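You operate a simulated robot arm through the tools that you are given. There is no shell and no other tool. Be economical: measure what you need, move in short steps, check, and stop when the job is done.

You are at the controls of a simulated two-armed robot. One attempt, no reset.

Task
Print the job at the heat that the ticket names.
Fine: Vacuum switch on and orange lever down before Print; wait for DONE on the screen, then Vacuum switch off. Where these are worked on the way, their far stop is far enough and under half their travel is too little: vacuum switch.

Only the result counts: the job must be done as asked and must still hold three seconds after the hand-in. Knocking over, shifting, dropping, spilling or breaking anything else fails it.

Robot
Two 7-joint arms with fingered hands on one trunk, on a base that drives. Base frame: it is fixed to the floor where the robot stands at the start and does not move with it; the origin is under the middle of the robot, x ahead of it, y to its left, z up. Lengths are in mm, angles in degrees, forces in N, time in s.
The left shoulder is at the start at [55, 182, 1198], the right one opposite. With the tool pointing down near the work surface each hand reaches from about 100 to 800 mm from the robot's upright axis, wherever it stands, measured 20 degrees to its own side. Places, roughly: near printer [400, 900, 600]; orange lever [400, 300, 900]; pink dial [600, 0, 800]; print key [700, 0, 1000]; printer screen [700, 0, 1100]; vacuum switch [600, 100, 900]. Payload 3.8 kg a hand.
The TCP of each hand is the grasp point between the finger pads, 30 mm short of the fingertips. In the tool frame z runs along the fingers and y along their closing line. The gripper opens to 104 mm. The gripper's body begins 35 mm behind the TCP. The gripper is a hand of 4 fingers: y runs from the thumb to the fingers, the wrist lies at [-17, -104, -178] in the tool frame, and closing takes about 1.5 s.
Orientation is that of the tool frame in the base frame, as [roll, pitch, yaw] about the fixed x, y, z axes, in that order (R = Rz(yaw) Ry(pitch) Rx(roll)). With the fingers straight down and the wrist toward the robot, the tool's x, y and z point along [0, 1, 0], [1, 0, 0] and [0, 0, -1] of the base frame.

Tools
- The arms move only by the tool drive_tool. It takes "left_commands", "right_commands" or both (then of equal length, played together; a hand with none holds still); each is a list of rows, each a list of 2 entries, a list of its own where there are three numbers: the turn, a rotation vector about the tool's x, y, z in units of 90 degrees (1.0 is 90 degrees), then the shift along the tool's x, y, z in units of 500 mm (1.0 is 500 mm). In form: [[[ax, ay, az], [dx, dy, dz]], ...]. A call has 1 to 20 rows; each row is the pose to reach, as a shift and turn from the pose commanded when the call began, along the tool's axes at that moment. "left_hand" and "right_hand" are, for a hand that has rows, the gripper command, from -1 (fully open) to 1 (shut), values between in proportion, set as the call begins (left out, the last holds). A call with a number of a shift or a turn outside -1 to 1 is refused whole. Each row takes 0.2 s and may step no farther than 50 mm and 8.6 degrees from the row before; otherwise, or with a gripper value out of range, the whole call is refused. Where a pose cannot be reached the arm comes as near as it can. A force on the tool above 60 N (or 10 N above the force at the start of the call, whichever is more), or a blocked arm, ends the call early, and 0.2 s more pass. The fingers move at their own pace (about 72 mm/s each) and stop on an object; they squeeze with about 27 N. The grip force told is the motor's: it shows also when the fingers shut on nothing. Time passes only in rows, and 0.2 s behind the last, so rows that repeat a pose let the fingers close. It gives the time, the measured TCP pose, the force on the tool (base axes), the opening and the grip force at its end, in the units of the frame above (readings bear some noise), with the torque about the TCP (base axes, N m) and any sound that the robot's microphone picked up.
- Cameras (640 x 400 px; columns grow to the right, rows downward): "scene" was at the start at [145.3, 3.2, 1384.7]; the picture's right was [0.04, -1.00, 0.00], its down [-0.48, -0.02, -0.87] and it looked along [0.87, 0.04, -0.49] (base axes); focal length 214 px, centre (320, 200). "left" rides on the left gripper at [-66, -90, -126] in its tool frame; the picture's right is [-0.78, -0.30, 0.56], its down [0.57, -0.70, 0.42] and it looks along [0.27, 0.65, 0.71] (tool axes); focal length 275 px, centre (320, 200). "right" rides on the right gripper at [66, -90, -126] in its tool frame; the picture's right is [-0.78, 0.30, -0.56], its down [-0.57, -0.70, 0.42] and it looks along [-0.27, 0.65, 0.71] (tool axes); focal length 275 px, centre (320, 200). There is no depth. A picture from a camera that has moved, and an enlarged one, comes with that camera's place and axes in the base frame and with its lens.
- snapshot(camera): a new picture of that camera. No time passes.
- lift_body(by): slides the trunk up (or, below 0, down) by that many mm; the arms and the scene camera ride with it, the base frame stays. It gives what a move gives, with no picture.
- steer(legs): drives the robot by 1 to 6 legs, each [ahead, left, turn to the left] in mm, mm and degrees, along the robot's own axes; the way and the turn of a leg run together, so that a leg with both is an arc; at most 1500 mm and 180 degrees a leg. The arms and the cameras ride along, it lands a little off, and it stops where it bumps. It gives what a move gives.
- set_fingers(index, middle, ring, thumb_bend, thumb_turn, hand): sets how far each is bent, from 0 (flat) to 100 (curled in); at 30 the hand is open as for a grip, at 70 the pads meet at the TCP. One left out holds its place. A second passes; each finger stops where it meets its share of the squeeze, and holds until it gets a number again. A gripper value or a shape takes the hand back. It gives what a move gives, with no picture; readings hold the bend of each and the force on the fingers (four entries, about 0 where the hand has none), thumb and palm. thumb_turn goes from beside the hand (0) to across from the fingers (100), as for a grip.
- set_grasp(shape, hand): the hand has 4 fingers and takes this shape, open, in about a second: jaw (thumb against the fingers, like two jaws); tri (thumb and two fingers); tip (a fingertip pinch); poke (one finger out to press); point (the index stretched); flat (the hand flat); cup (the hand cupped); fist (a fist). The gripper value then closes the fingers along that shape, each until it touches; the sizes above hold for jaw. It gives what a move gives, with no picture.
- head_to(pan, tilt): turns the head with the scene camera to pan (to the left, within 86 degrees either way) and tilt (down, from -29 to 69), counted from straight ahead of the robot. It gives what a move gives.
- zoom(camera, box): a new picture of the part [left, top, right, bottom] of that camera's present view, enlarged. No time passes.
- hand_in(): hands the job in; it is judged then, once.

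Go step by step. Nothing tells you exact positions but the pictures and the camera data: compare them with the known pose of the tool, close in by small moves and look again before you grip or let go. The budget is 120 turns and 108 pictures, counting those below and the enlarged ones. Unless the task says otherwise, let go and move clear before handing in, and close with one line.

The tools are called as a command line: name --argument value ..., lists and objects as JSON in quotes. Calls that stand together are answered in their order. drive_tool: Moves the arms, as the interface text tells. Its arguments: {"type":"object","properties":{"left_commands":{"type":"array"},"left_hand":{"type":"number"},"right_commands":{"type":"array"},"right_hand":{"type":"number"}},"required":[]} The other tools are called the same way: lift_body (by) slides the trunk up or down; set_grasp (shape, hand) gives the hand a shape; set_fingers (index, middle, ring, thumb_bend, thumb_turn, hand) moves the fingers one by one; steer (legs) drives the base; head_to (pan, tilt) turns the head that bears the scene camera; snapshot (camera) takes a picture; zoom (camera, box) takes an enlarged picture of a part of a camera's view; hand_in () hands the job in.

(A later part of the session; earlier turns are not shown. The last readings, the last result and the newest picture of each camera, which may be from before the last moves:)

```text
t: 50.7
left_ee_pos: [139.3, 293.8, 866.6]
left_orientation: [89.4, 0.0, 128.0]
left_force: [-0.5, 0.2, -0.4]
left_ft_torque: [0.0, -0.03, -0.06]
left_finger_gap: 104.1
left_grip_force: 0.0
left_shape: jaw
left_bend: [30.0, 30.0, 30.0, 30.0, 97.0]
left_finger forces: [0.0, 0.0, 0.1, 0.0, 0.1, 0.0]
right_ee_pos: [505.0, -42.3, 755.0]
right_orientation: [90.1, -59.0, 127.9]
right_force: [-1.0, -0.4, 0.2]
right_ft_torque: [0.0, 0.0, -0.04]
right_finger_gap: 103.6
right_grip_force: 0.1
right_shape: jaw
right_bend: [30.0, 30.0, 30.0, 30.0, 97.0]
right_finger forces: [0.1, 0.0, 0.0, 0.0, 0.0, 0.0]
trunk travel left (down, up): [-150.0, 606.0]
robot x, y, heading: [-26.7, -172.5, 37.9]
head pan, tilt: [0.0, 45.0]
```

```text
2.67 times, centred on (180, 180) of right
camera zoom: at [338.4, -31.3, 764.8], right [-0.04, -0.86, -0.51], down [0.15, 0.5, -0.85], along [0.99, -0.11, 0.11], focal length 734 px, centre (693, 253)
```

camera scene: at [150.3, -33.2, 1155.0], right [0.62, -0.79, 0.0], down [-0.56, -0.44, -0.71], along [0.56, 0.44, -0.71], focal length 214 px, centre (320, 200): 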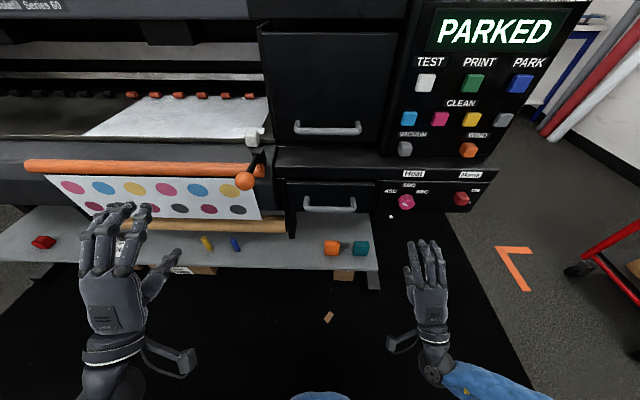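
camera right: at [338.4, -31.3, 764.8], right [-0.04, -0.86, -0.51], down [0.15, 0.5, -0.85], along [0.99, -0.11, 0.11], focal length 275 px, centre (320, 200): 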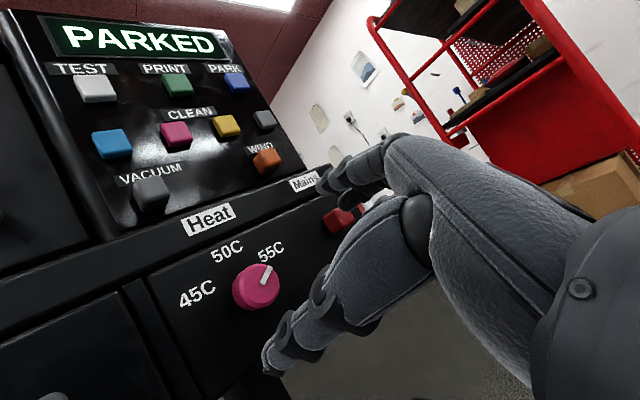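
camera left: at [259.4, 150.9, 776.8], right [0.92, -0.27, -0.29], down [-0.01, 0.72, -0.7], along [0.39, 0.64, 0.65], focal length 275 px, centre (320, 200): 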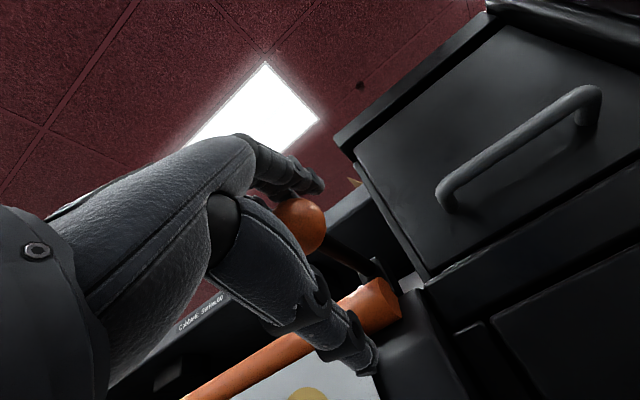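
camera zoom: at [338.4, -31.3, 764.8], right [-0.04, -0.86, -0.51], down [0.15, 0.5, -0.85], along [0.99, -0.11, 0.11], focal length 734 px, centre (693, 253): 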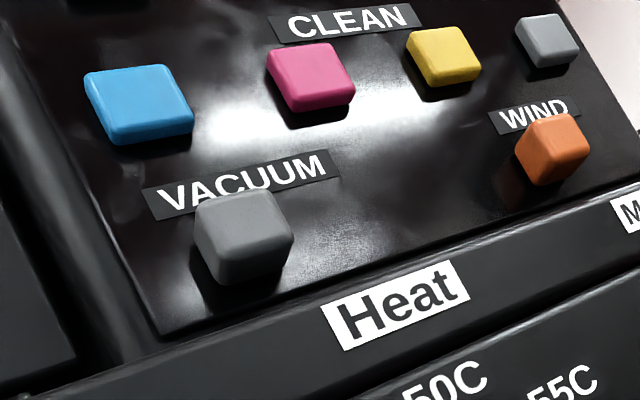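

The mark sits at about +60°, on 55C. Now I raise the hand 110 mm to see the Vacuum switch from nearly level and learn how it moves.

drive_tool --right_commands '[[[0, 0, 0], [0.063, 0.038, 0]], [[0, 0, 0], [0.126, 0.075, 0]], [[0, 0, 0], [0.189, 0.113, 0]], [[0, 0, 0], [0.189, 0.113, 0]]]'

zoom --camera "right" --box '[60, 180, 380, 380]'

zoom --camera "scene" --box '[380, 120, 500, 210]'

```text
t: 51.7
left_ee_pos: [138.2, 294.3, 866.9]
left_orientation: [89.5, 0.0, 128.1]
left_force: [1.1, -0.2, -0.5]
left_ft_torque: [0.04, 0.0, -0.02]
left_finger_gap: 103.8
left_grip_force: 0.0
left_shape: jaw
left_bend: [30.0, 30.0, 30.0, 30.0, 97.0]
left_finger forces: [0.1, 0.0, 0.0, 0.1, 0.0, 0.1]
right_ee_pos: [505.8, -38.5, 865.6]
right_orientation: [89.9, -58.9, 128.1]
right_force: [0.2, -0.1, 0.6]
right_ft_torque: [0.05, 0.03, -0.04]
right_finger_gap: 103.7
right_grip_force: 0.1
right_shape: jaw
right_bend: [30.0, 30.0, 30.0, 30.0, 97.0]
right_finger forces: [0.0, 0.1, 0.0, 0.0, 0.0, 0.0]
trunk travel left (down, up): [-150.0, 606.0]
robot x, y, heading: [-26.5, -173.4, 38.2]
head pan, tilt: [0.0, 45.0]
```

```text
2.00 times, centred on (220, 280) of right
camera zoom: at [338.6, -27.9, 875.5], right [-0.04, -0.86, -0.51], down [0.15, 0.5, -0.85], along [0.99, -0.11, 0.11], focal length 551 px, centre (520, 40)
```

zoom: 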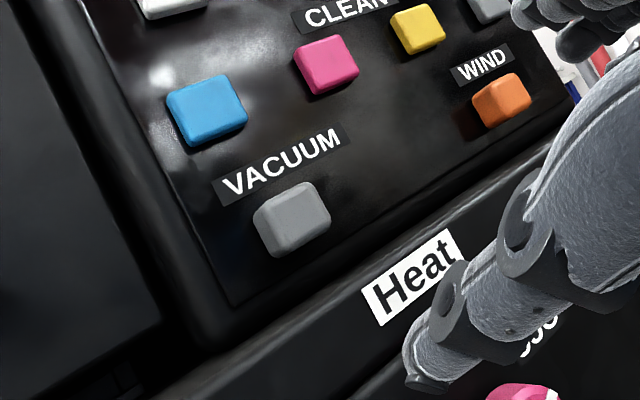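

```text
4.44 times, centred on (440, 165) of scene
camera zoom: at [150.5, -33.0, 1154.8], right [0.62, -0.79, 0.0], down [-0.56, -0.44, -0.71], along [0.56, 0.44, -0.71], focal length 953 px, centre (-213, 356)
```

zoom: 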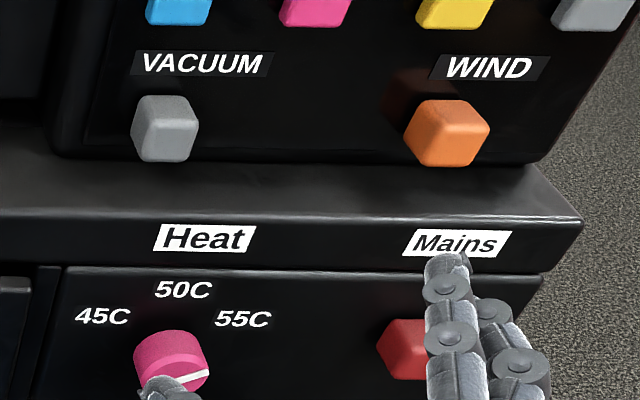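

The Vacuum switch is a stubby block with its front at about [616,81,887]. I plan to pinch it by its sides and tilt it; first I shape a fingertip pinch and look at it.

set_grasp --shape "tip" --hand "right"

drive_tool --right_commands '[[[0, 0, 0.09], [0, 0, 0]], [[0, 0, 0.18], [0, 0, 0]], [[0, 0, 0.27], [0, 0, 0]], [[0, 0, 0.346], [0, 0, 0]], [[0, 0, 0.346], [0, 0, 0]]]'

snapshot --camera "right"

snapshot --camera "scene"

```text
t: 52.6
left_ee_pos: [138.3, 293.6, 865.9]
left_orientation: [89.6, 0.0, 128.0]
left_force: [1.2, -0.9, -0.6]
left_ft_torque: [-0.03, -0.01, -0.01]
left_finger_gap: 103.8
left_grip_force: 0.0
left_shape: jaw
left_bend: [30.0, 30.0, 30.0, 30.0, 97.0]
left_finger forces: [0.0, 0.0, 0.0, 0.0, 0.1, 0.1]
right_ee_pos: [505.3, -39.0, 865.7]
right_orientation: [90.1, -59.1, 127.8]
right_force: [0.1, -0.3, -0.3]
right_ft_torque: [0.02, 0.02, 0.0]
right_finger_gap: 103.9
right_grip_force: 0.0
right_shape: tip
right_bend: [30.0, 98.0, 99.0, 30.0, 97.0]
right_finger forces: [0.0, 0.1, 0.0, 0.0, 0.0, 0.1]
trunk travel left (down, up): [-150.0, 606.0]
robot x, y, heading: [-30.0, -169.7, 38.0]
head pan, tilt: [0.0, 45.0]
```

```text
t: 53.7
left_ee_pos: [138.7, 294.6, 866.1]
left_orientation: [89.6, 0.0, 127.9]
left_force: [0.0, -0.7, -0.4]
left_ft_torque: [-0.01, -0.03, 0.02]
left_finger_gap: 103.9
left_grip_force: 0.1
left_shape: jaw
left_bend: [30.0, 30.0, 30.0, 30.0, 97.0]
left_finger forces: [0.0, 0.0, 0.0, 0.0, 0.0, 0.1]
right_ee_pos: [512.4, -47.4, 865.8]
right_orientation: [89.4, -80.8, 130.7]
right_force: [0.4, -0.5, 0.8]
right_ft_torque: [-0.03, -0.02, 0.01]
right_finger_gap: 103.7
right_grip_force: 0.0
right_shape: tip
right_bend: [30.0, 98.0, 99.0, 30.0, 97.0]
right_finger forces: [0.0, 0.0, 0.1, 0.1, 0.1, 0.0]
trunk travel left (down, up): [-150.0, 606.0]
robot x, y, heading: [-27.2, -172.2, 37.8]
head pan, tilt: [0.0, 45.0]
stopped in row 5 (right hand): the arm was blocked; the commanded pose is now the measured one
```

```text
43 pictures are left
camera right: at [352.8, -51.7, 915.5], right [-0.16, -0.68, -0.72], down [-0.06, 0.73, -0.68], along [0.99, -0.06, -0.15], focal length 275 px, centre (320, 200)
```

right: 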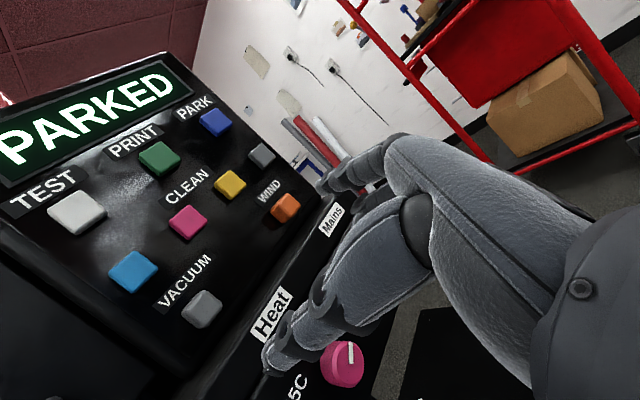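

```text
42 pictures are left
camera scene: at [150.7, -33.1, 1154.8], right [0.62, -0.79, 0.0], down [-0.56, -0.44, -0.71], along [0.56, 0.44, -0.71], focal length 214 px, centre (320, 200)
```

scene: 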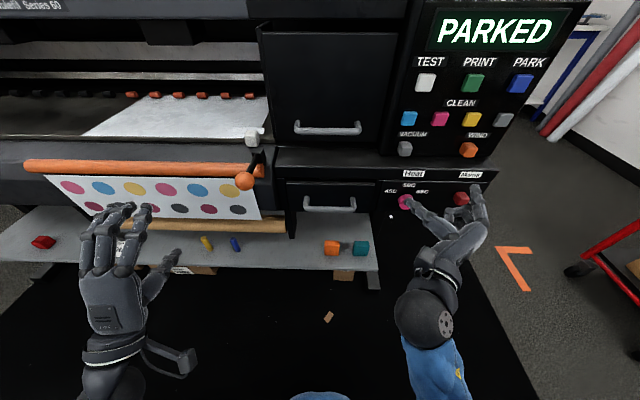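

Rolling that far is blocked at the joint limit, so I pinch with the wrist on the right instead. I roll the hand back the other way in two calls.

drive_tool --right_commands '[[[0, 0, -0.09], [0, 0, 0]], [[0, 0, -0.18], [0, 0, 0]], [[0, 0, -0.27], [0, 0, 0]], [[0, 0, -0.36], [0, 0, 0]], [[0, 0, -0.45], [0, 0, 0]], [[0, 0, -0.54], [0, 0, 0]], [[0, 0, -0.63], [0, 0, 0]], [[0, 0, -0.72], [0, 0, 0]], [[0, 0, -0.81], [0, 0, 0]], [[0, 0, -0.9], [0, 0, 0]], [[0, 0, -0.98], [0, 0, 0]]]'

drive_tool --right_commands '[[[0, 0, -0.09], [0, 0, 0]], [[0, 0, -0.18], [0, 0, 0]], [[0, 0, -0.27], [0, 0, 0]], [[0, 0, -0.36], [0, 0, 0]], [[0, 0, -0.45], [0, 0, 0]], [[0, 0, -0.54], [0, 0, 0]], [[0, 0, -0.63], [0, 0, 0]], [[0, 0, -0.72], [0, 0, 0]], [[0, 0, -0.81], [0, 0, 0]], [[0, 0, -0.87], [0, 0, 0]], [[0, 0, -0.87], [0, 0, 0]]]'

snapshot --camera "right"

snapshot --camera "scene"

```text
t: 56.1
left_ee_pos: [137.8, 294.2, 866.9]
left_orientation: [89.5, 0.0, 128.1]
left_force: [0.9, 0.0, 0.4]
left_ft_torque: [0.0, 0.0, -0.02]
left_finger_gap: 103.5
left_grip_force: 0.1
left_shape: jaw
left_bend: [30.0, 30.0, 30.0, 30.0, 97.0]
left_finger forces: [0.0, 0.0, 0.1, 0.1, 0.0, 0.0]
right_ee_pos: [513.5, -46.4, 868.2]
right_orientation: [89.8, 7.3, 130.0]
right_force: [-0.9, -1.1, -0.1]
right_ft_torque: [-0.01, 0.02, 0.0]
right_finger_gap: 103.7
right_grip_force: 0.1
right_shape: tip
right_bend: [30.0, 98.0, 99.0, 30.0, 97.0]
right_finger forces: [0.0, 0.0, 0.1, 0.1, 0.0, 0.0]
trunk travel left (down, up): [-150.0, 606.0]
robot x, y, heading: [-27.4, -173.3, 38.2]
head pan, tilt: [0.0, 45.0]
```

```text
t: 58.5
left_ee_pos: [138.7, 295.4, 866.5]
left_orientation: [89.5, 0.0, 128.0]
left_force: [-0.2, -0.1, 1.0]
left_ft_torque: [0.03, 0.01, -0.01]
left_finger_gap: 103.8
left_grip_force: 0.0
left_shape: jaw
left_bend: [30.0, 30.0, 30.0, 30.0, 97.0]
left_finger forces: [0.1, 0.0, 0.0, 0.0, 0.0, 0.1]
right_ee_pos: [513.2, -47.0, 866.0]
right_orientation: [87.4, 85.6, 127.6]
right_force: [0.0, 0.2, -0.1]
right_ft_torque: [0.0, 0.02, -0.01]
right_finger_gap: 103.6
right_grip_force: 0.0
right_shape: tip
right_bend: [30.0, 98.0, 99.0, 30.0, 97.0]
right_finger forces: [0.1, 0.0, 0.0, 0.0, 0.1, 0.0]
trunk travel left (down, up): [-150.0, 606.0]
robot x, y, heading: [-25.2, -170.4, 37.8]
head pan, tilt: [0.0, 45.0]
```

```text
41 pictures are left
camera right: at [472.1, -191.4, 791.7], right [-0.58, -0.18, 0.79], down [0.8, -0.3, 0.52], along [0.14, 0.94, 0.32], focal length 275 px, centre (320, 200)
```

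right: 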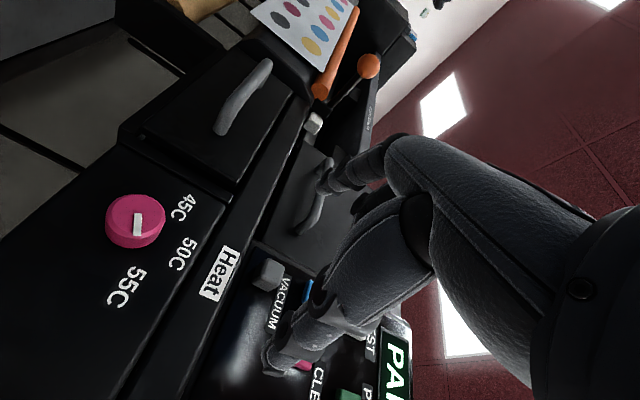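

```text
40 pictures are left
camera scene: at [150.7, -33.1, 1154.8], right [0.62, -0.79, 0.0], down [-0.56, -0.44, -0.71], along [0.56, 0.44, -0.71], focal length 214 px, centre (320, 200)
```

scene: 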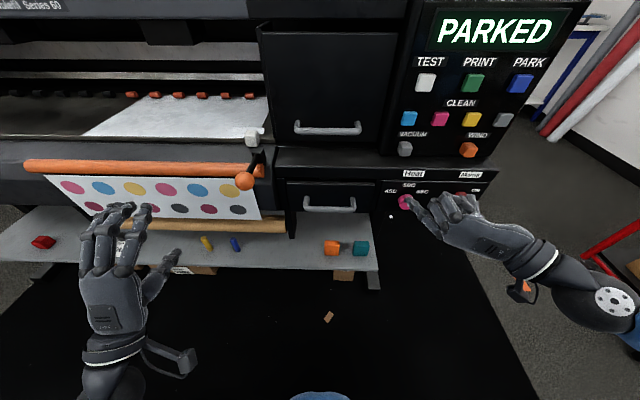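

This low side view shows the Vacuum block well. I enlarge it to judge its tilt and place.

zoom --camera "right" --box '[220, 230, 320, 330]'

zoom --camera "scene" --box '[380, 120, 500, 210]'

```text
4.00 times, centred on (270, 280) of right
camera zoom: at [472.1, -191.4, 791.7], right [-0.58, -0.18, 0.79], down [0.8, -0.3, 0.52], along [0.14, 0.94, 0.32], focal length 1101 px, centre (520, -120)
```

zoom: 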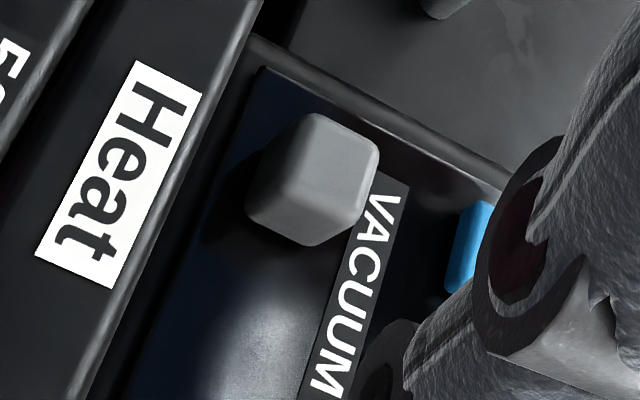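

```text
4.44 times, centred on (440, 165) of scene
camera zoom: at [150.7, -33.1, 1154.8], right [0.62, -0.79, 0.0], down [-0.56, -0.44, -0.71], along [0.56, 0.44, -0.71], focal length 953 px, centre (-213, 356)
```

zoom: 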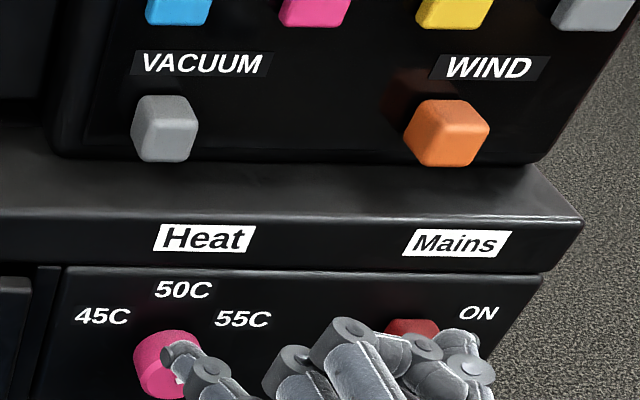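

Three views agree that the block is at [615,81,888]. I straighten the hand and move to 90 mm in front of it.

drive_tool --right_commands '[[[0.012, 0, -0.025], [-0.019, 0.037, 0.05]], [[0.024, 0, -0.049], [-0.038, 0.074, 0.1]], [[0.024, 0, -0.049], [-0.038, 0.074, 0.141]], [[0.024, 0, -0.049], [-0.038, 0.074, 0.141]]]'

snapshot --camera "right"

zoom --camera "scene" --box '[360, 100, 500, 210]'

```text
t: 59.5
left_ee_pos: [138.8, 293.6, 866.1]
left_orientation: [89.5, 0.0, 127.9]
left_force: [0.7, 0.2, 0.6]
left_ft_torque: [-0.04, -0.01, 0.02]
left_finger_gap: 103.9
left_grip_force: 0.0
left_shape: jaw
left_bend: [30.0, 30.0, 30.0, 30.0, 97.0]
left_finger forces: [0.0, 0.1, 0.1, 0.0, 0.0, 0.0]
right_ee_pos: [543.0, 27.0, 887.1]
right_orientation: [48.6, 89.9, 86.5]
right_force: [0.3, -0.6, -0.4]
right_ft_torque: [-0.03, 0.0, 0.0]
right_finger_gap: 103.6
right_grip_force: 0.1
right_shape: tip
right_bend: [31.0, 98.0, 99.0, 30.0, 97.0]
right_finger forces: [0.0, 0.0, 0.1, 0.1, 0.0, 0.0]
trunk travel left (down, up): [-150.0, 606.0]
robot x, y, heading: [-29.2, -171.9, 38.3]
head pan, tilt: [0.0, 45.0]
```

```text
37 pictures are left
camera right: at [499.3, -120.8, 820.2], right [-0.62, -0.11, 0.78], down [0.77, -0.29, 0.57], along [0.16, 0.95, 0.27], focal length 275 px, centre (320, 200)
```

right: 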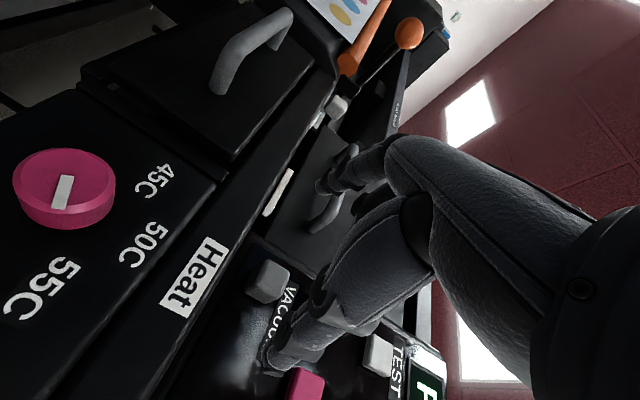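

```text
3.64 times, centred on (430, 155) of scene
camera zoom: at [150.6, -33.0, 1154.9], right [0.62, -0.79, 0.0], down [-0.56, -0.44, -0.71], along [0.56, 0.44, -0.71], focal length 780 px, centre (-80, 364)
```

zoom: 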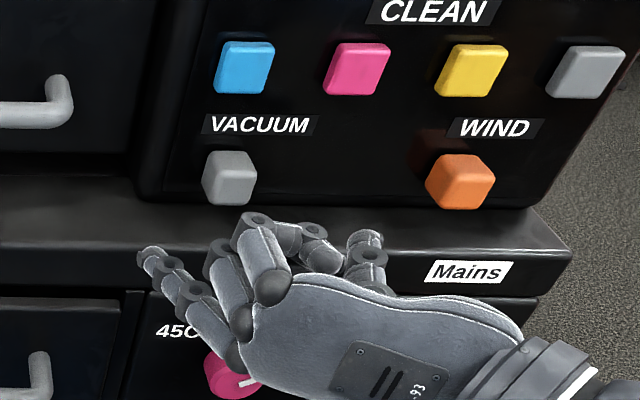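

The block lies on the hand axis; the index tip rides about 15 mm low, so I raise the hand 9 mm while advancing 70 mm.

drive_tool --right_commands '[[[0, 0, 0], [-0.018, 0, 0.04]], [[0, 0, 0], [-0.018, 0, 0.09]], [[0, 0, 0], [-0.018, 0, 0.12]], [[0, 0, 0], [-0.018, 0, 0.14]], [[0, 0, 0], [-0.018, 0, 0.14]]]'

snapshot --camera "right"

zoom --camera "scene" --box '[360, 100, 500, 210]'

```text
t: 60.7
left_ee_pos: [138.4, 293.5, 867.8]
left_orientation: [89.5, 0.0, 128.0]
left_force: [0.3, 0.1, 0.6]
left_ft_torque: [0.0, -0.01, 0.02]
left_finger_gap: 103.9
left_grip_force: 0.0
left_shape: jaw
left_bend: [30.0, 30.0, 30.0, 30.0, 97.0]
left_finger forces: [0.0, 0.0, 0.0, 0.1, 0.0, 0.0]
right_ee_pos: [596.6, 70.2, 897.9]
right_orientation: [31.6, 89.9, 69.6]
right_force: [-0.2, -0.7, 0.1]
right_ft_torque: [-0.01, 0.01, 0.0]
right_finger_gap: 103.5
right_grip_force: 0.1
right_shape: tip
right_bend: [31.0, 98.0, 99.0, 30.0, 97.0]
right_finger forces: [0.0, 0.1, 0.1, 0.0, 0.1, 0.1]
trunk travel left (down, up): [-150.0, 606.0]
robot x, y, heading: [-29.9, -167.5, 38.2]
head pan, tilt: [0.0, 45.0]
```

```text
35 pictures are left
camera right: at [552.8, -78.0, 830.7], right [-0.62, -0.11, 0.78], down [0.77, -0.29, 0.57], along [0.16, 0.95, 0.27], focal length 275 px, centre (320, 200)
```

right: 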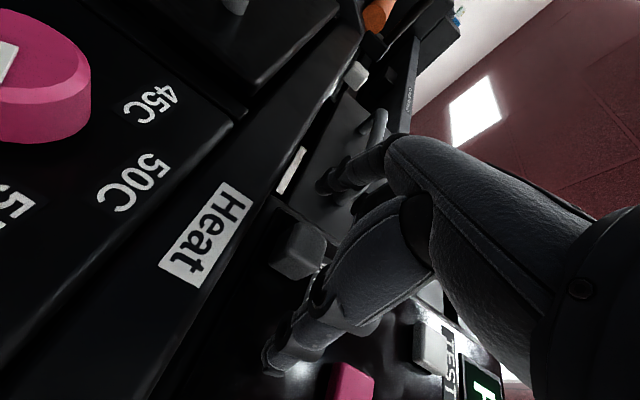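

```text
3.64 times, centred on (430, 155) of scene
camera zoom: at [150.7, -33.0, 1154.8], right [0.62, -0.79, 0.0], down [-0.56, -0.44, -0.71], along [0.56, 0.44, -0.71], focal length 780 px, centre (-80, 364)
```

zoom: 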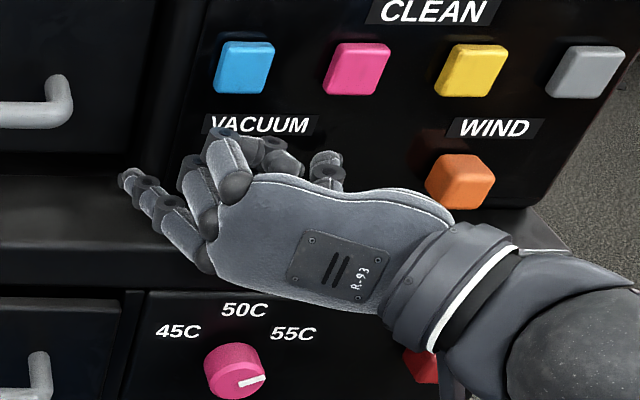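

The pinch line between thumb and index passes right through the block. I close gently.

drive_tool --right_commands '[[[0, 0, 0], [0, 0, 0.006]], [[0, 0, 0], [0, 0, 0.006]], [[0, 0, 0], [0, 0, 0.006]], [[0, 0, 0], [0, 0, 0.006]], [[0, 0, 0], [0, 0, 0.006]], [[0, 0, 0], [0, 0, 0.006]], [[0, 0, 0], [0, 0, 0.006]], [[0, 0, 0], [0, 0, 0.006]]]' --right_hand 0.8

snapshot --camera "right"

```text
t: 62.5
left_ee_pos: [138.4, 294.7, 866.6]
left_orientation: [89.6, 0.0, 128.0]
left_force: [1.2, -0.3, 0.4]
left_ft_torque: [0.0, -0.05, -0.02]
left_finger_gap: 103.7
left_grip_force: 0.1
left_shape: jaw
left_bend: [30.0, 30.0, 30.0, 30.0, 97.0]
left_finger forces: [0.0, 0.0, 0.0, 0.1, 0.0, 0.0]
right_ee_pos: [598.9, 71.7, 899.1]
right_orientation: [68.6, 89.8, 106.5]
right_force: [3.9, -0.9, 0.1]
right_ft_torque: [0.17, 0.15, -0.04]
right_finger_gap: 19.5
right_grip_force: 27.0
right_shape: tip
right_bend: [72.0, 100.0, 100.0, 74.0, 100.0]
right_finger forces: [23.6, 0.0, 0.1, 0.0, 25.5, 0.1]
trunk travel left (down, up): [-150.0, 606.0]
robot x, y, heading: [-28.6, -175.1, 37.9]
head pan, tilt: [0.0, 45.0]
```

```text
33 pictures are left
camera right: at [556.1, -76.6, 830.3], right [-0.62, -0.11, 0.78], down [0.77, -0.29, 0.57], along [0.17, 0.95, 0.27], focal length 275 px, centre (320, 200)
```

right: 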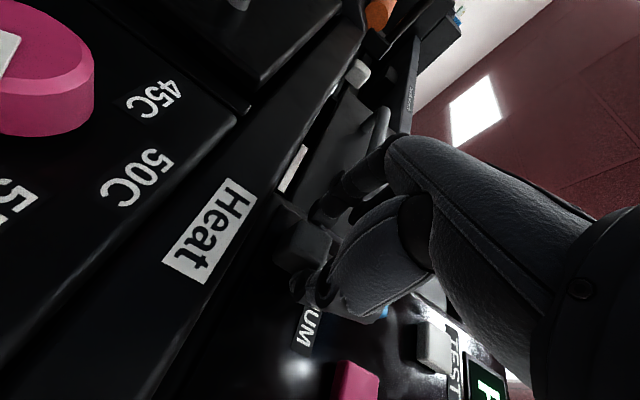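

The block is held between index and thumb. I move it up in small steps and watch the force.

drive_tool --right_commands '[[[0, 0, 0], [-0.006, 0, 0]], [[0, 0, 0], [-0.012, 0, 0]], [[0, 0, 0], [-0.018, 0, 0]], [[0, 0, 0], [-0.018, 0, 0]]]'

snapshot --camera "right"

```text
t: 63.5
left_ee_pos: [140.0, 295.6, 865.9]
left_orientation: [89.7, 0.0, 128.0]
left_force: [-0.3, -1.4, 0.7]
left_ft_torque: [-0.02, -0.04, -0.02]
left_finger_gap: 103.8
left_grip_force: 0.1
left_shape: jaw
left_bend: [30.0, 30.0, 30.0, 30.0, 97.0]
left_finger forces: [0.0, 0.1, 0.0, 0.1, 0.0, 0.1]
right_ee_pos: [600.1, 70.3, 900.6]
right_orientation: [179.0, 89.6, -143.1]
right_force: [-5.2, -4.4, -24.4]
right_ft_torque: [-0.33, 0.42, -0.03]
right_finger_gap: 20.5
right_grip_force: 26.9
right_shape: tip
right_bend: [72.0, 100.0, 100.0, 74.0, 100.0]
right_finger forces: [26.1, 0.0, 0.1, 0.0, 26.6, 0.0]
trunk travel left (down, up): [-150.0, 606.0]
robot x, y, heading: [-29.7, -170.4, 38.1]
head pan, tilt: [0.0, 45.0]
```

```text
32 pictures are left
camera right: at [556.8, -77.4, 835.0], right [-0.62, -0.11, 0.78], down [0.77, -0.29, 0.57], along [0.17, 0.95, 0.26], focal length 275 px, centre (320, 200)
```

right: 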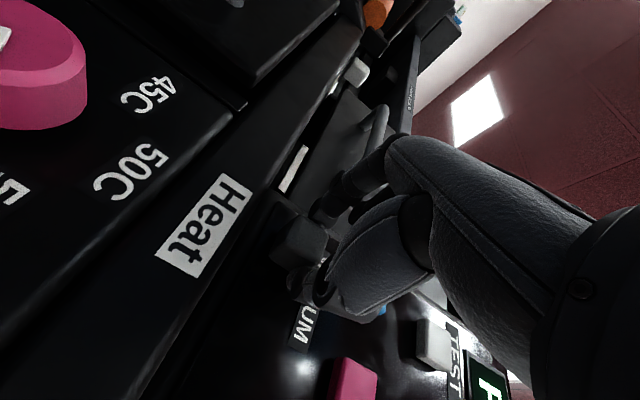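

It resists upward after a millimetre or two. I try the opposite way, downward, with small steps.

drive_tool --right_commands '[[[0, 0, 0], [0.008, 0, 0]], [[0, 0, 0], [0.018, 0, 0]], [[0, 0, 0], [0.026, 0, 0]], [[0, 0, 0], [0.032, 0, 0]], [[0, 0, 0], [0.032, 0, 0]]]'

snapshot --camera "right"

```text
t: 64.7
left_ee_pos: [137.5, 295.0, 867.8]
left_orientation: [89.5, 0.0, 128.0]
left_force: [-0.5, 0.3, 0.6]
left_ft_torque: [0.04, 0.04, 0.01]
left_finger_gap: 103.9
left_grip_force: 0.0
left_shape: jaw
left_bend: [30.0, 30.0, 30.0, 30.0, 97.0]
left_finger forces: [0.1, 0.0, 0.0, 0.0, 0.0, 0.0]
right_ee_pos: [600.4, 71.4, 897.2]
right_orientation: [13.2, 89.2, 51.0]
right_force: [2.1, -1.7, 18.4]
right_ft_torque: [0.55, -0.05, -0.01]
right_finger_gap: 20.0
right_grip_force: 27.3
right_shape: tip
right_bend: [72.0, 100.0, 100.0, 74.0, 100.0]
right_finger forces: [26.9, 0.0, 0.0, 0.0, 28.4, 0.1]
trunk travel left (down, up): [-150.0, 606.0]
robot x, y, heading: [-25.3, -171.4, 37.7]
head pan, tilt: [0.0, 45.0]
```

```text
31 pictures are left
camera right: at [557.4, -76.3, 827.4], right [-0.63, -0.12, 0.77], down [0.76, -0.3, 0.58], along [0.16, 0.95, 0.28], focal length 275 px, centre (320, 200)
```

right: 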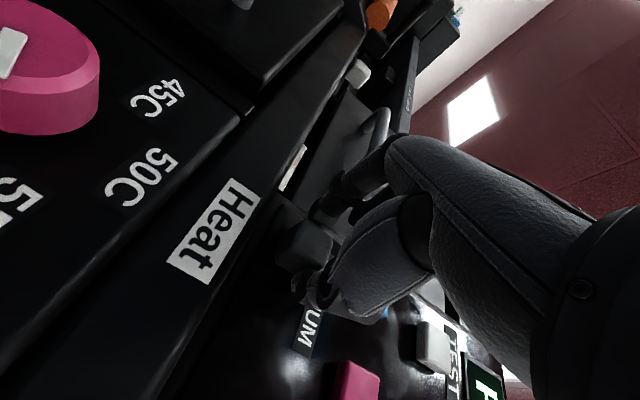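

It is stiff both ways vertically, so perhaps it rocks sideways. I go back to neutral and try left.

drive_tool --right_commands '[[[0, 0, 0], [-0.014, 0, 0]], [[0, 0, 0], [-0.014, 0, 0]], [[0, 0, 0], [-0.014, 0.008, 0]], [[0, 0, 0], [-0.014, 0.016, 0]], [[0, 0, 0], [-0.014, 0.016, 0]]]'

drive_tool --right_commands '[[[0, 0, 0], [0, -0.008, 0]], [[0, 0, 0], [0, -0.016, 0]], [[0, 0, 0], [0, -0.024, 0]], [[0, 0, 0], [0, -0.032, 0]], [[0, 0, 0], [0, -0.032, 0]]]'

snapshot --camera "right"

```text
t: 65.9
left_ee_pos: [138.7, 292.8, 868.4]
left_orientation: [89.3, -0.1, 127.9]
left_force: [-0.7, -0.2, 0.4]
left_ft_torque: [-0.01, 0.02, -0.03]
left_finger_gap: 103.7
left_grip_force: 0.0
left_shape: jaw
left_bend: [30.0, 30.0, 30.0, 30.0, 97.0]
left_finger forces: [0.0, 0.0, 0.0, 0.1, 0.1, 0.1]
right_ee_pos: [597.6, 74.8, 897.8]
right_orientation: [33.1, 89.9, 70.9]
right_force: [3.9, -13.0, 5.3]
right_ft_torque: [0.28, 0.03, -0.42]
right_finger_gap: 19.9
right_grip_force: 26.8
right_shape: tip
right_bend: [73.0, 100.0, 100.0, 73.0, 100.0]
right_finger forces: [21.3, 0.1, 0.1, 0.0, 34.3, 0.0]
trunk travel left (down, up): [-150.0, 606.0]
robot x, y, heading: [-28.1, -172.6, 37.9]
head pan, tilt: [0.0, 45.0]
```

```text
t: 67.1
left_ee_pos: [137.7, 294.2, 866.2]
left_orientation: [89.4, 0.0, 128.0]
left_force: [-0.6, -0.2, 0.7]
left_ft_torque: [0.01, -0.01, -0.04]
left_finger_gap: 103.9
left_grip_force: 0.2
left_shape: jaw
left_bend: [30.0, 30.0, 30.0, 30.0, 97.0]
left_finger forces: [0.1, 0.0, 0.0, 0.0, 0.1, 0.1]
right_ee_pos: [605.4, 63.7, 898.2]
right_orientation: [28.7, 89.9, 66.6]
right_force: [-5.0, -2.8, 1.1]
right_ft_torque: [0.22, 0.17, -0.04]
right_finger_gap: 19.8
right_grip_force: 27.0
right_shape: tip
right_bend: [72.0, 100.0, 100.0, 74.0, 100.0]
right_finger forces: [27.8, 0.1, 0.0, 0.0, 27.7, 0.0]
trunk travel left (down, up): [-150.0, 606.0]
robot x, y, heading: [-28.2, -171.3, 38.0]
head pan, tilt: [0.0, 45.0]
```

```text
30 pictures are left
camera right: at [562.5, -84.1, 830.6], right [-0.62, -0.11, 0.78], down [0.77, -0.29, 0.57], along [0.16, 0.95, 0.27], focal length 275 px, centre (320, 200)
```

right: 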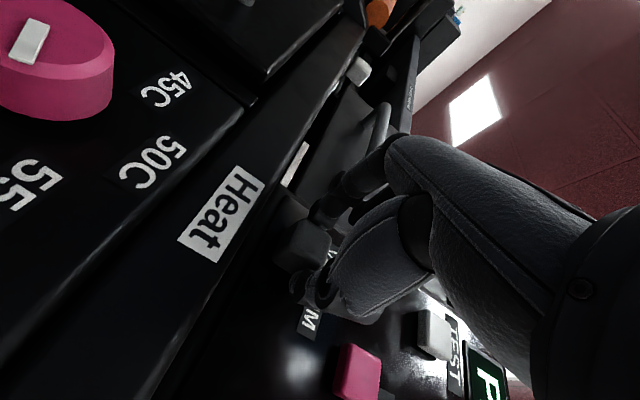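

It moves freely to the right, so the switch rocks sideways. I continue right until it meets its stop.

drive_tool --right_commands '[[[0, 0, 0], [0, -0.008, 0]], [[0, 0, 0], [0, -0.016, 0]], [[0, 0, 0], [0, -0.024, 0]], [[0, 0, 0], [0, -0.024, 0]]]'

snapshot --camera "right"

zoom --camera "scene" --box '[360, 0, 600, 210]'

```text
t: 68.1
left_ee_pos: [137.3, 293.5, 868.7]
left_orientation: [89.5, 0.0, 128.0]
left_force: [0.0, 0.5, 0.4]
left_ft_torque: [-0.01, 0.0, -0.01]
left_finger_gap: 103.9
left_grip_force: 0.1
left_shape: jaw
left_bend: [30.0, 30.0, 30.0, 30.0, 97.0]
left_finger forces: [0.0, 0.0, 0.1, 0.0, 0.0, 0.0]
right_ee_pos: [613.3, 54.7, 898.4]
right_orientation: [-73.3, 90.0, -35.5]
right_force: [-8.4, -5.7, -0.4]
right_ft_torque: [0.22, 0.19, -0.03]
right_finger_gap: 20.4
right_grip_force: 26.7
right_shape: tip
right_bend: [72.0, 100.0, 100.0, 74.0, 100.0]
right_finger forces: [28.2, 0.1, 0.0, 0.0, 28.3, 0.0]
trunk travel left (down, up): [-150.0, 606.0]
robot x, y, heading: [-29.0, -170.8, 38.0]
head pan, tilt: [0.0, 45.0]
```

```text
29 pictures are left
camera right: at [569.9, -93.7, 830.7], right [-0.62, -0.11, 0.77], down [0.77, -0.29, 0.57], along [0.16, 0.95, 0.27], focal length 275 px, centre (320, 200)
```

right: 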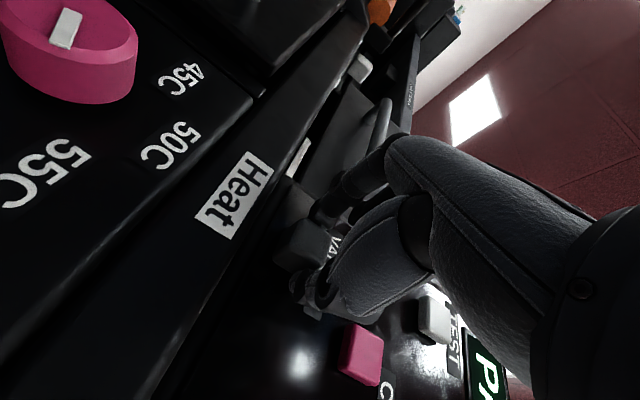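

```text
1.90 times, centred on (480, 105) of scene
camera zoom: at [149.8, -33.8, 1155.1], right [0.62, -0.79, 0.0], down [-0.56, -0.43, -0.71], along [0.56, 0.44, -0.71], focal length 408 px, centre (15, 381)
```

zoom: 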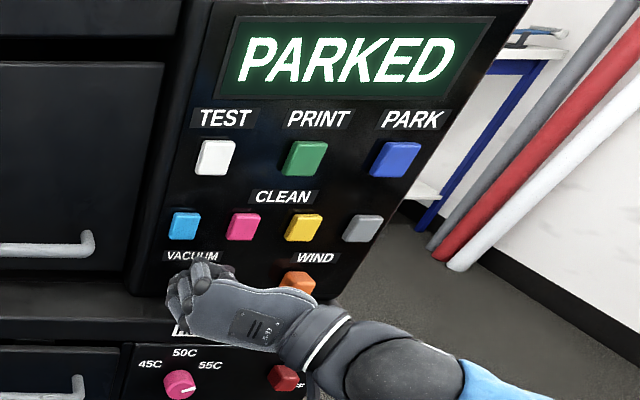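

It slides right with little force and is still travelling. I go on until the force rises.

drive_tool --right_commands '[[[0, 0, 0], [0, -0.01, 0]], [[0, 0, 0], [0, -0.02, 0]], [[0, 0, 0], [0, -0.03, 0]], [[0, 0, 0], [0, -0.03, 0]]]'

snapshot --camera "right"

```text
t: 69.1
left_ee_pos: [138.8, 294.7, 866.9]
left_orientation: [89.3, 0.1, 128.1]
left_force: [-0.3, 0.9, 0.1]
left_ft_torque: [-0.01, -0.01, 0.01]
left_finger_gap: 103.9
left_grip_force: 0.0
left_shape: jaw
left_bend: [30.0, 30.0, 30.0, 30.0, 97.0]
left_finger forces: [0.0, 0.0, 0.0, 0.0, 0.1, 0.0]
right_ee_pos: [620.8, 43.7, 898.5]
right_orientation: [20.9, 89.8, 58.9]
right_force: [-8.4, 2.9, 2.6]
right_ft_torque: [0.25, 0.18, 0.18]
right_finger_gap: 20.3
right_grip_force: 26.4
right_shape: tip
right_bend: [72.0, 100.0, 100.0, 74.0, 100.0]
right_finger forces: [31.5, 0.0, 0.0, 0.1, 23.8, 0.0]
trunk travel left (down, up): [-150.0, 606.0]
robot x, y, heading: [-28.3, -169.4, 38.0]
head pan, tilt: [0.0, 45.0]
```

```text
27 pictures are left
camera right: at [577.4, -103.8, 830.6], right [-0.62, -0.11, 0.77], down [0.77, -0.29, 0.57], along [0.16, 0.95, 0.27], focal length 275 px, centre (320, 200)
```

right: 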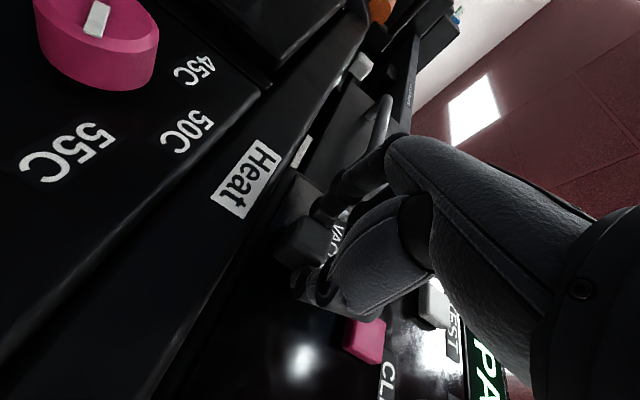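

Still moving with about 8 N. I push another 20 mm in steps.

drive_tool --right_commands '[[[0, 0, 0], [0, -0.01, 0]], [[0, 0, 0], [0, -0.02, 0]], [[0, 0, 0], [0, -0.03, 0]], [[0, 0, 0], [0, -0.04, 0]], [[0, 0, 0], [0, -0.04, 0]]]'

snapshot --camera "right"

```text
t: 70.3
left_ee_pos: [137.2, 295.6, 866.1]
left_orientation: [89.5, 0.2, 128.0]
left_force: [0.0, -0.2, -0.3]
left_ft_torque: [-0.01, -0.02, 0.01]
left_finger_gap: 103.9
left_grip_force: 0.0
left_shape: jaw
left_bend: [30.0, 30.0, 30.0, 30.0, 97.0]
left_finger forces: [0.1, 0.0, 0.0, 0.0, 0.0, 0.1]
right_ee_pos: [630.3, 30.4, 899.7]
right_orientation: [28.7, 89.7, 67.1]
right_force: [-11.6, 20.6, 6.0]
right_ft_torque: [0.42, 0.27, 0.71]
right_finger_gap: 26.2
right_grip_force: 27.3
right_shape: tip
right_bend: [72.0, 100.0, 100.0, 79.0, 100.0]
right_finger forces: [35.1, 0.0, 0.0, 0.1, 10.8, 0.1]
trunk travel left (down, up): [-150.0, 606.0]
robot x, y, heading: [-27.0, -171.2, 38.0]
head pan, tilt: [0.0, 45.0]
```

```text
26 pictures are left
camera right: at [587.3, -118.1, 831.3], right [-0.62, -0.12, 0.77], down [0.77, -0.29, 0.57], along [0.16, 0.95, 0.27], focal length 275 px, centre (320, 200)
```

right: 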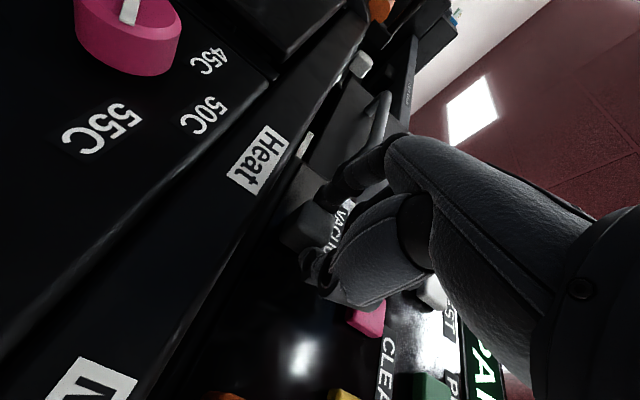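

The force jumped to about 24 N and the block stayed, so it is on its right-hand stop after roughly 40 mm. I ease off, open and back away.

drive_tool --right_commands '[[[0, 0, 0], [0, 0.006, 0]], [[0, 0, 0], [0, 0.006, 0]], [[0, 0, 0], [0, 0.006, 0]], [[0, 0, 0], [0, 0.006, 0]], [[0, 0, 0], [0, 0.006, 0]], [[0, 0, 0], [0, 0.006, 0]], [[0, 0, 0], [0, 0.006, 0]], [[0, 0, 0], [0, 0.006, -0.06]], [[0, 0, 0], [0, 0.006, -0.14]], [[0, 0, 0], [0, 0.006, -0.22]], [[0, 0, 0], [0, -0.06, -0.28]], [[0, 0, 0], [0, -0.14, -0.3]]]' --right_hand -1

zoom --camera "scene" --box '[360, 0, 600, 210]'

```text
t: 72.9
left_ee_pos: [137.4, 294.4, 866.6]
left_orientation: [89.5, 0.0, 127.9]
left_force: [0.4, 1.5, 0.4]
left_ft_torque: [0.02, 0.01, -0.01]
left_finger_gap: 103.7
left_grip_force: 0.0
left_shape: jaw
left_bend: [30.0, 30.0, 30.0, 30.0, 97.0]
left_finger forces: [0.1, 0.0, 0.0, 0.0, 0.0, 0.0]
right_ee_pos: [562.7, -119.0, 909.5]
right_orientation: [6.9, 88.0, 44.9]
right_force: [-2.2, -0.6, -9.1]
right_ft_torque: [0.49, -0.35, -0.06]
right_finger_gap: 103.6
right_grip_force: 0.0
right_shape: tip
right_bend: [31.0, 98.0, 99.0, 30.0, 97.0]
right_finger forces: [0.1, 0.1, 0.0, 0.0, 0.0, 0.1]
trunk travel left (down, up): [-150.0, 606.0]
robot x, y, heading: [-29.6, -171.1, 38.1]
head pan, tilt: [0.0, 45.0]
```

```text
1.90 times, centred on (480, 105) of scene
camera zoom: at [149.9, -33.4, 1155.1], right [0.62, -0.79, 0.0], down [-0.56, -0.44, -0.71], along [0.56, 0.44, -0.71], focal length 408 px, centre (15, 381)
```

zoom: 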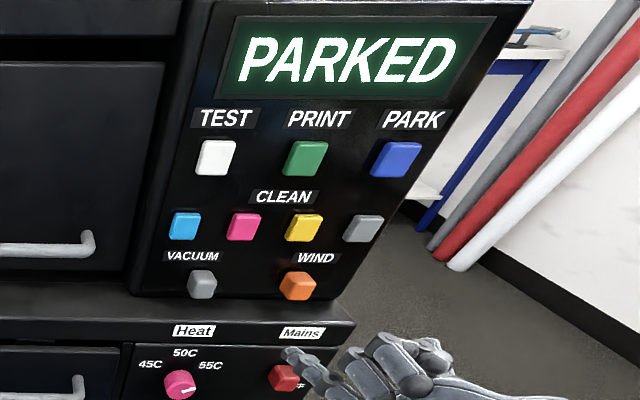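

The block stayed about 30 mm to the right of where it was. I look closely at it, and at the right hand, which reports a small steady load.

zoom --camera "scene" --box '[380, 110, 500, 210]'

snapshot --camera "right"

```text
4.00 times, centred on (440, 160) of scene
camera zoom: at [149.9, -33.4, 1155.1], right [0.62, -0.79, 0.0], down [-0.56, -0.44, -0.71], along [0.56, 0.44, -0.71], focal length 858 px, centre (-160, 360)
```

zoom: 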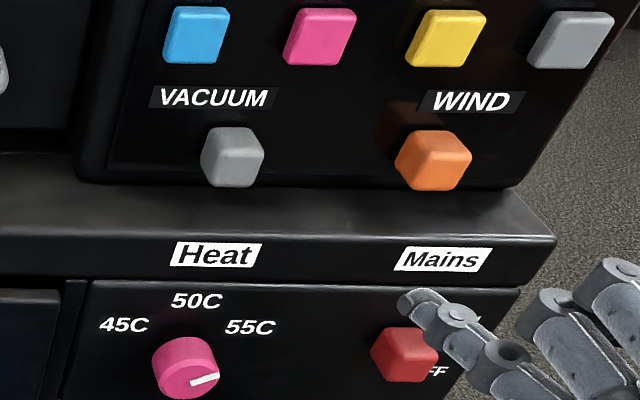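

```text
23 pictures are left
camera right: at [520.9, -265.5, 837.8], right [-0.64, -0.13, 0.76], down [0.75, -0.31, 0.59], along [0.15, 0.94, 0.29], focal length 275 px, centre (320, 200)
```

right: 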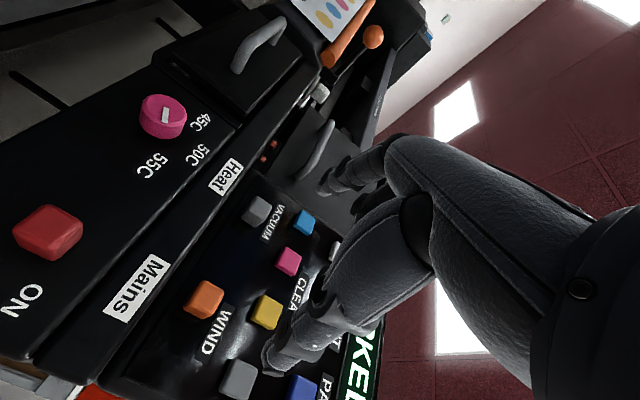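

The switch is a slider, now at the right stop. For Print I change the right hand to poke and roll it back to palm-down in free space.

drive_tool --right_commands '[[[0, 0, 0.05], [0, 0.03, 0]], [[0, 0, 0.14], [0, 0.06, 0]], [[0, 0, 0.23], [0, 0.06, 0]], [[0, 0, 0.32], [0, 0.06, 0]], [[0, 0, 0.41], [0, 0.06, 0]], [[0, 0, 0.5], [0, 0.06, 0]], [[0, 0, 0.59], [0, 0.06, 0]], [[0, 0, 0.68], [0, 0.06, 0]], [[0, 0, 0.77], [0, 0.06, 0]], [[0, 0, 0.86], [0, 0.06, 0]], [[0, 0, 0.95], [0, 0.06, 0]], [[0, 0, 0.98], [0, 0.06, 0]]]'

set_grasp --shape "poke" --hand "right"

snapshot --camera "scene"

```text
t: 75.5
left_ee_pos: [137.2, 294.2, 866.3]
left_orientation: [89.5, 0.0, 128.1]
left_force: [-0.8, -0.5, -0.2]
left_ft_torque: [0.03, -0.04, -0.01]
left_finger_gap: 103.7
left_grip_force: 0.1
left_shape: jaw
left_bend: [30.0, 30.0, 30.0, 30.0, 97.0]
left_finger forces: [0.0, 0.0, 0.0, 0.1, 0.1, 0.0]
right_ee_pos: [541.9, -96.8, 897.1]
right_orientation: [89.9, 1.6, 127.9]
right_force: [-0.2, 0.1, -0.4]
right_ft_torque: [-0.01, 0.02, 0.01]
right_finger_gap: 103.9
right_grip_force: 0.0
right_shape: tip
right_bend: [31.0, 98.0, 99.0, 30.0, 97.0]
right_finger forces: [0.0, 0.1, 0.1, 0.0, 0.1, 0.1]
trunk travel left (down, up): [-150.0, 606.0]
robot x, y, heading: [-25.7, -172.0, 38.0]
head pan, tilt: [0.0, 45.0]
```

```text
t: 76.4
left_ee_pos: [138.7, 293.9, 866.4]
left_orientation: [89.5, 0.0, 128.0]
left_force: [-0.1, 0.2, 0.9]
left_ft_torque: [0.02, 0.0, 0.01]
left_finger_gap: 103.6
left_grip_force: 0.1
left_shape: jaw
left_bend: [30.0, 30.0, 30.0, 30.0, 97.0]
left_finger forces: [0.1, 0.1, 0.0, 0.1, 0.0, 0.1]
right_ee_pos: [542.3, -96.7, 895.7]
right_orientation: [89.9, 1.6, 127.9]
right_force: [-0.2, -0.1, -1.1]
right_ft_torque: [-0.01, 0.02, 0.04]
right_finger_gap: 0.2
right_grip_force: 0.0
right_shape: poke
right_bend: [70.0, 70.0, 99.0, 100.0, 100.0]
right_finger forces: [0.0, 0.1, 0.1, 0.1, 0.1, 0.1]
trunk travel left (down, up): [-150.0, 606.0]
robot x, y, heading: [-30.0, -174.1, 38.0]
head pan, tilt: [0.0, 45.0]
```

```text
22 pictures are left
camera scene: at [150.6, -33.0, 1154.9], right [0.62, -0.79, 0.0], down [-0.56, -0.44, -0.71], along [0.56, 0.44, -0.71], focal length 214 px, centre (320, 200)
```

scene: 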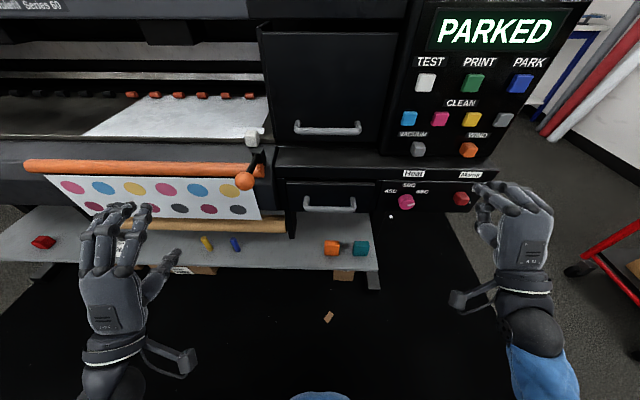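

The poking fingertip lies on the tool axis 30 mm past the TCP, and Print is at about [686,14,1018]. I raise the hand to Print's height and close in to about 40 mm.

drive_tool --right_commands '[[[0, 0, 0], [0, 0.09, 0]], [[0, 0, 0], [0, 0.18, 0]], [[0, 0, 0], [0, 0.246, 0.02]], [[0, 0, 0], [0, 0.246, 0.1]], [[0, 0, 0], [0, 0.246, 0.18]], [[0, 0, 0], [0, 0.246, 0.22]], [[0, 0, 0], [0, 0.246, 0.22]]]'

snapshot --camera "right"

zoom --camera "scene" --box '[400, 0, 560, 170]'

```text
t: 78.0
left_ee_pos: [138.3, 294.7, 865.9]
left_orientation: [89.5, 0.0, 128.0]
left_force: [0.0, -0.3, 1.0]
left_ft_torque: [0.01, -0.02, 0.01]
left_finger_gap: 103.7
left_grip_force: 0.1
left_shape: jaw
left_bend: [30.0, 30.0, 30.0, 30.0, 97.0]
left_finger forces: [0.0, 0.0, 0.0, 0.1, 0.0, 0.0]
right_ee_pos: [624.9, -23.9, 1020.3]
right_orientation: [89.9, 1.6, 127.9]
right_force: [0.8, -0.5, -0.7]
right_ft_torque: [0.02, -0.03, 0.02]
right_finger_gap: 0.0
right_grip_force: 0.0
right_shape: poke
right_bend: [70.0, 70.0, 99.0, 100.0, 100.0]
right_finger forces: [0.0, 0.0, 0.0, 0.0, 0.0, 0.0]
right hand out of reach, approached as far as the arm can: row 2, 3
trunk travel left (down, up): [-150.0, 606.0]
robot x, y, heading: [-27.8, -170.7, 37.9]
head pan, tilt: [0.0, 45.0]
```

```text
21 pictures are left
camera right: at [488.4, -51.9, 928.3], right [0.03, -0.95, 0.32], down [0.7, -0.21, -0.68], along [0.71, 0.24, 0.66], focal length 275 px, centre (320, 200)
```

right: 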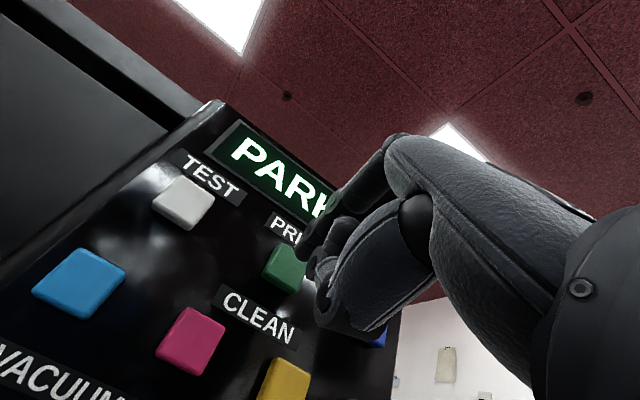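

```text
2.35 times, centred on (480, 85) of scene
camera zoom: at [150.6, -33.0, 1154.9], right [0.62, -0.79, 0.0], down [-0.56, -0.44, -0.71], along [0.56, 0.44, -0.71], focal length 505 px, centre (-56, 471)
```

zoom: 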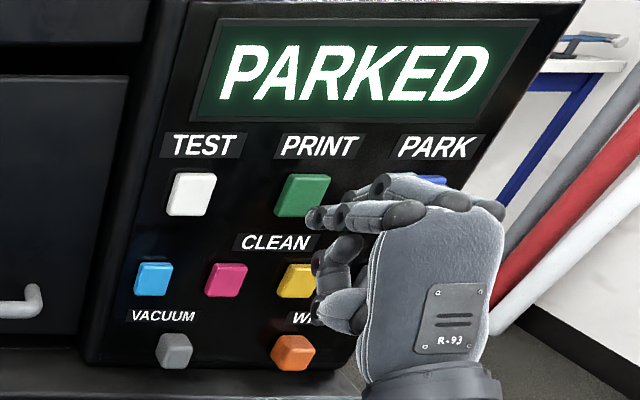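

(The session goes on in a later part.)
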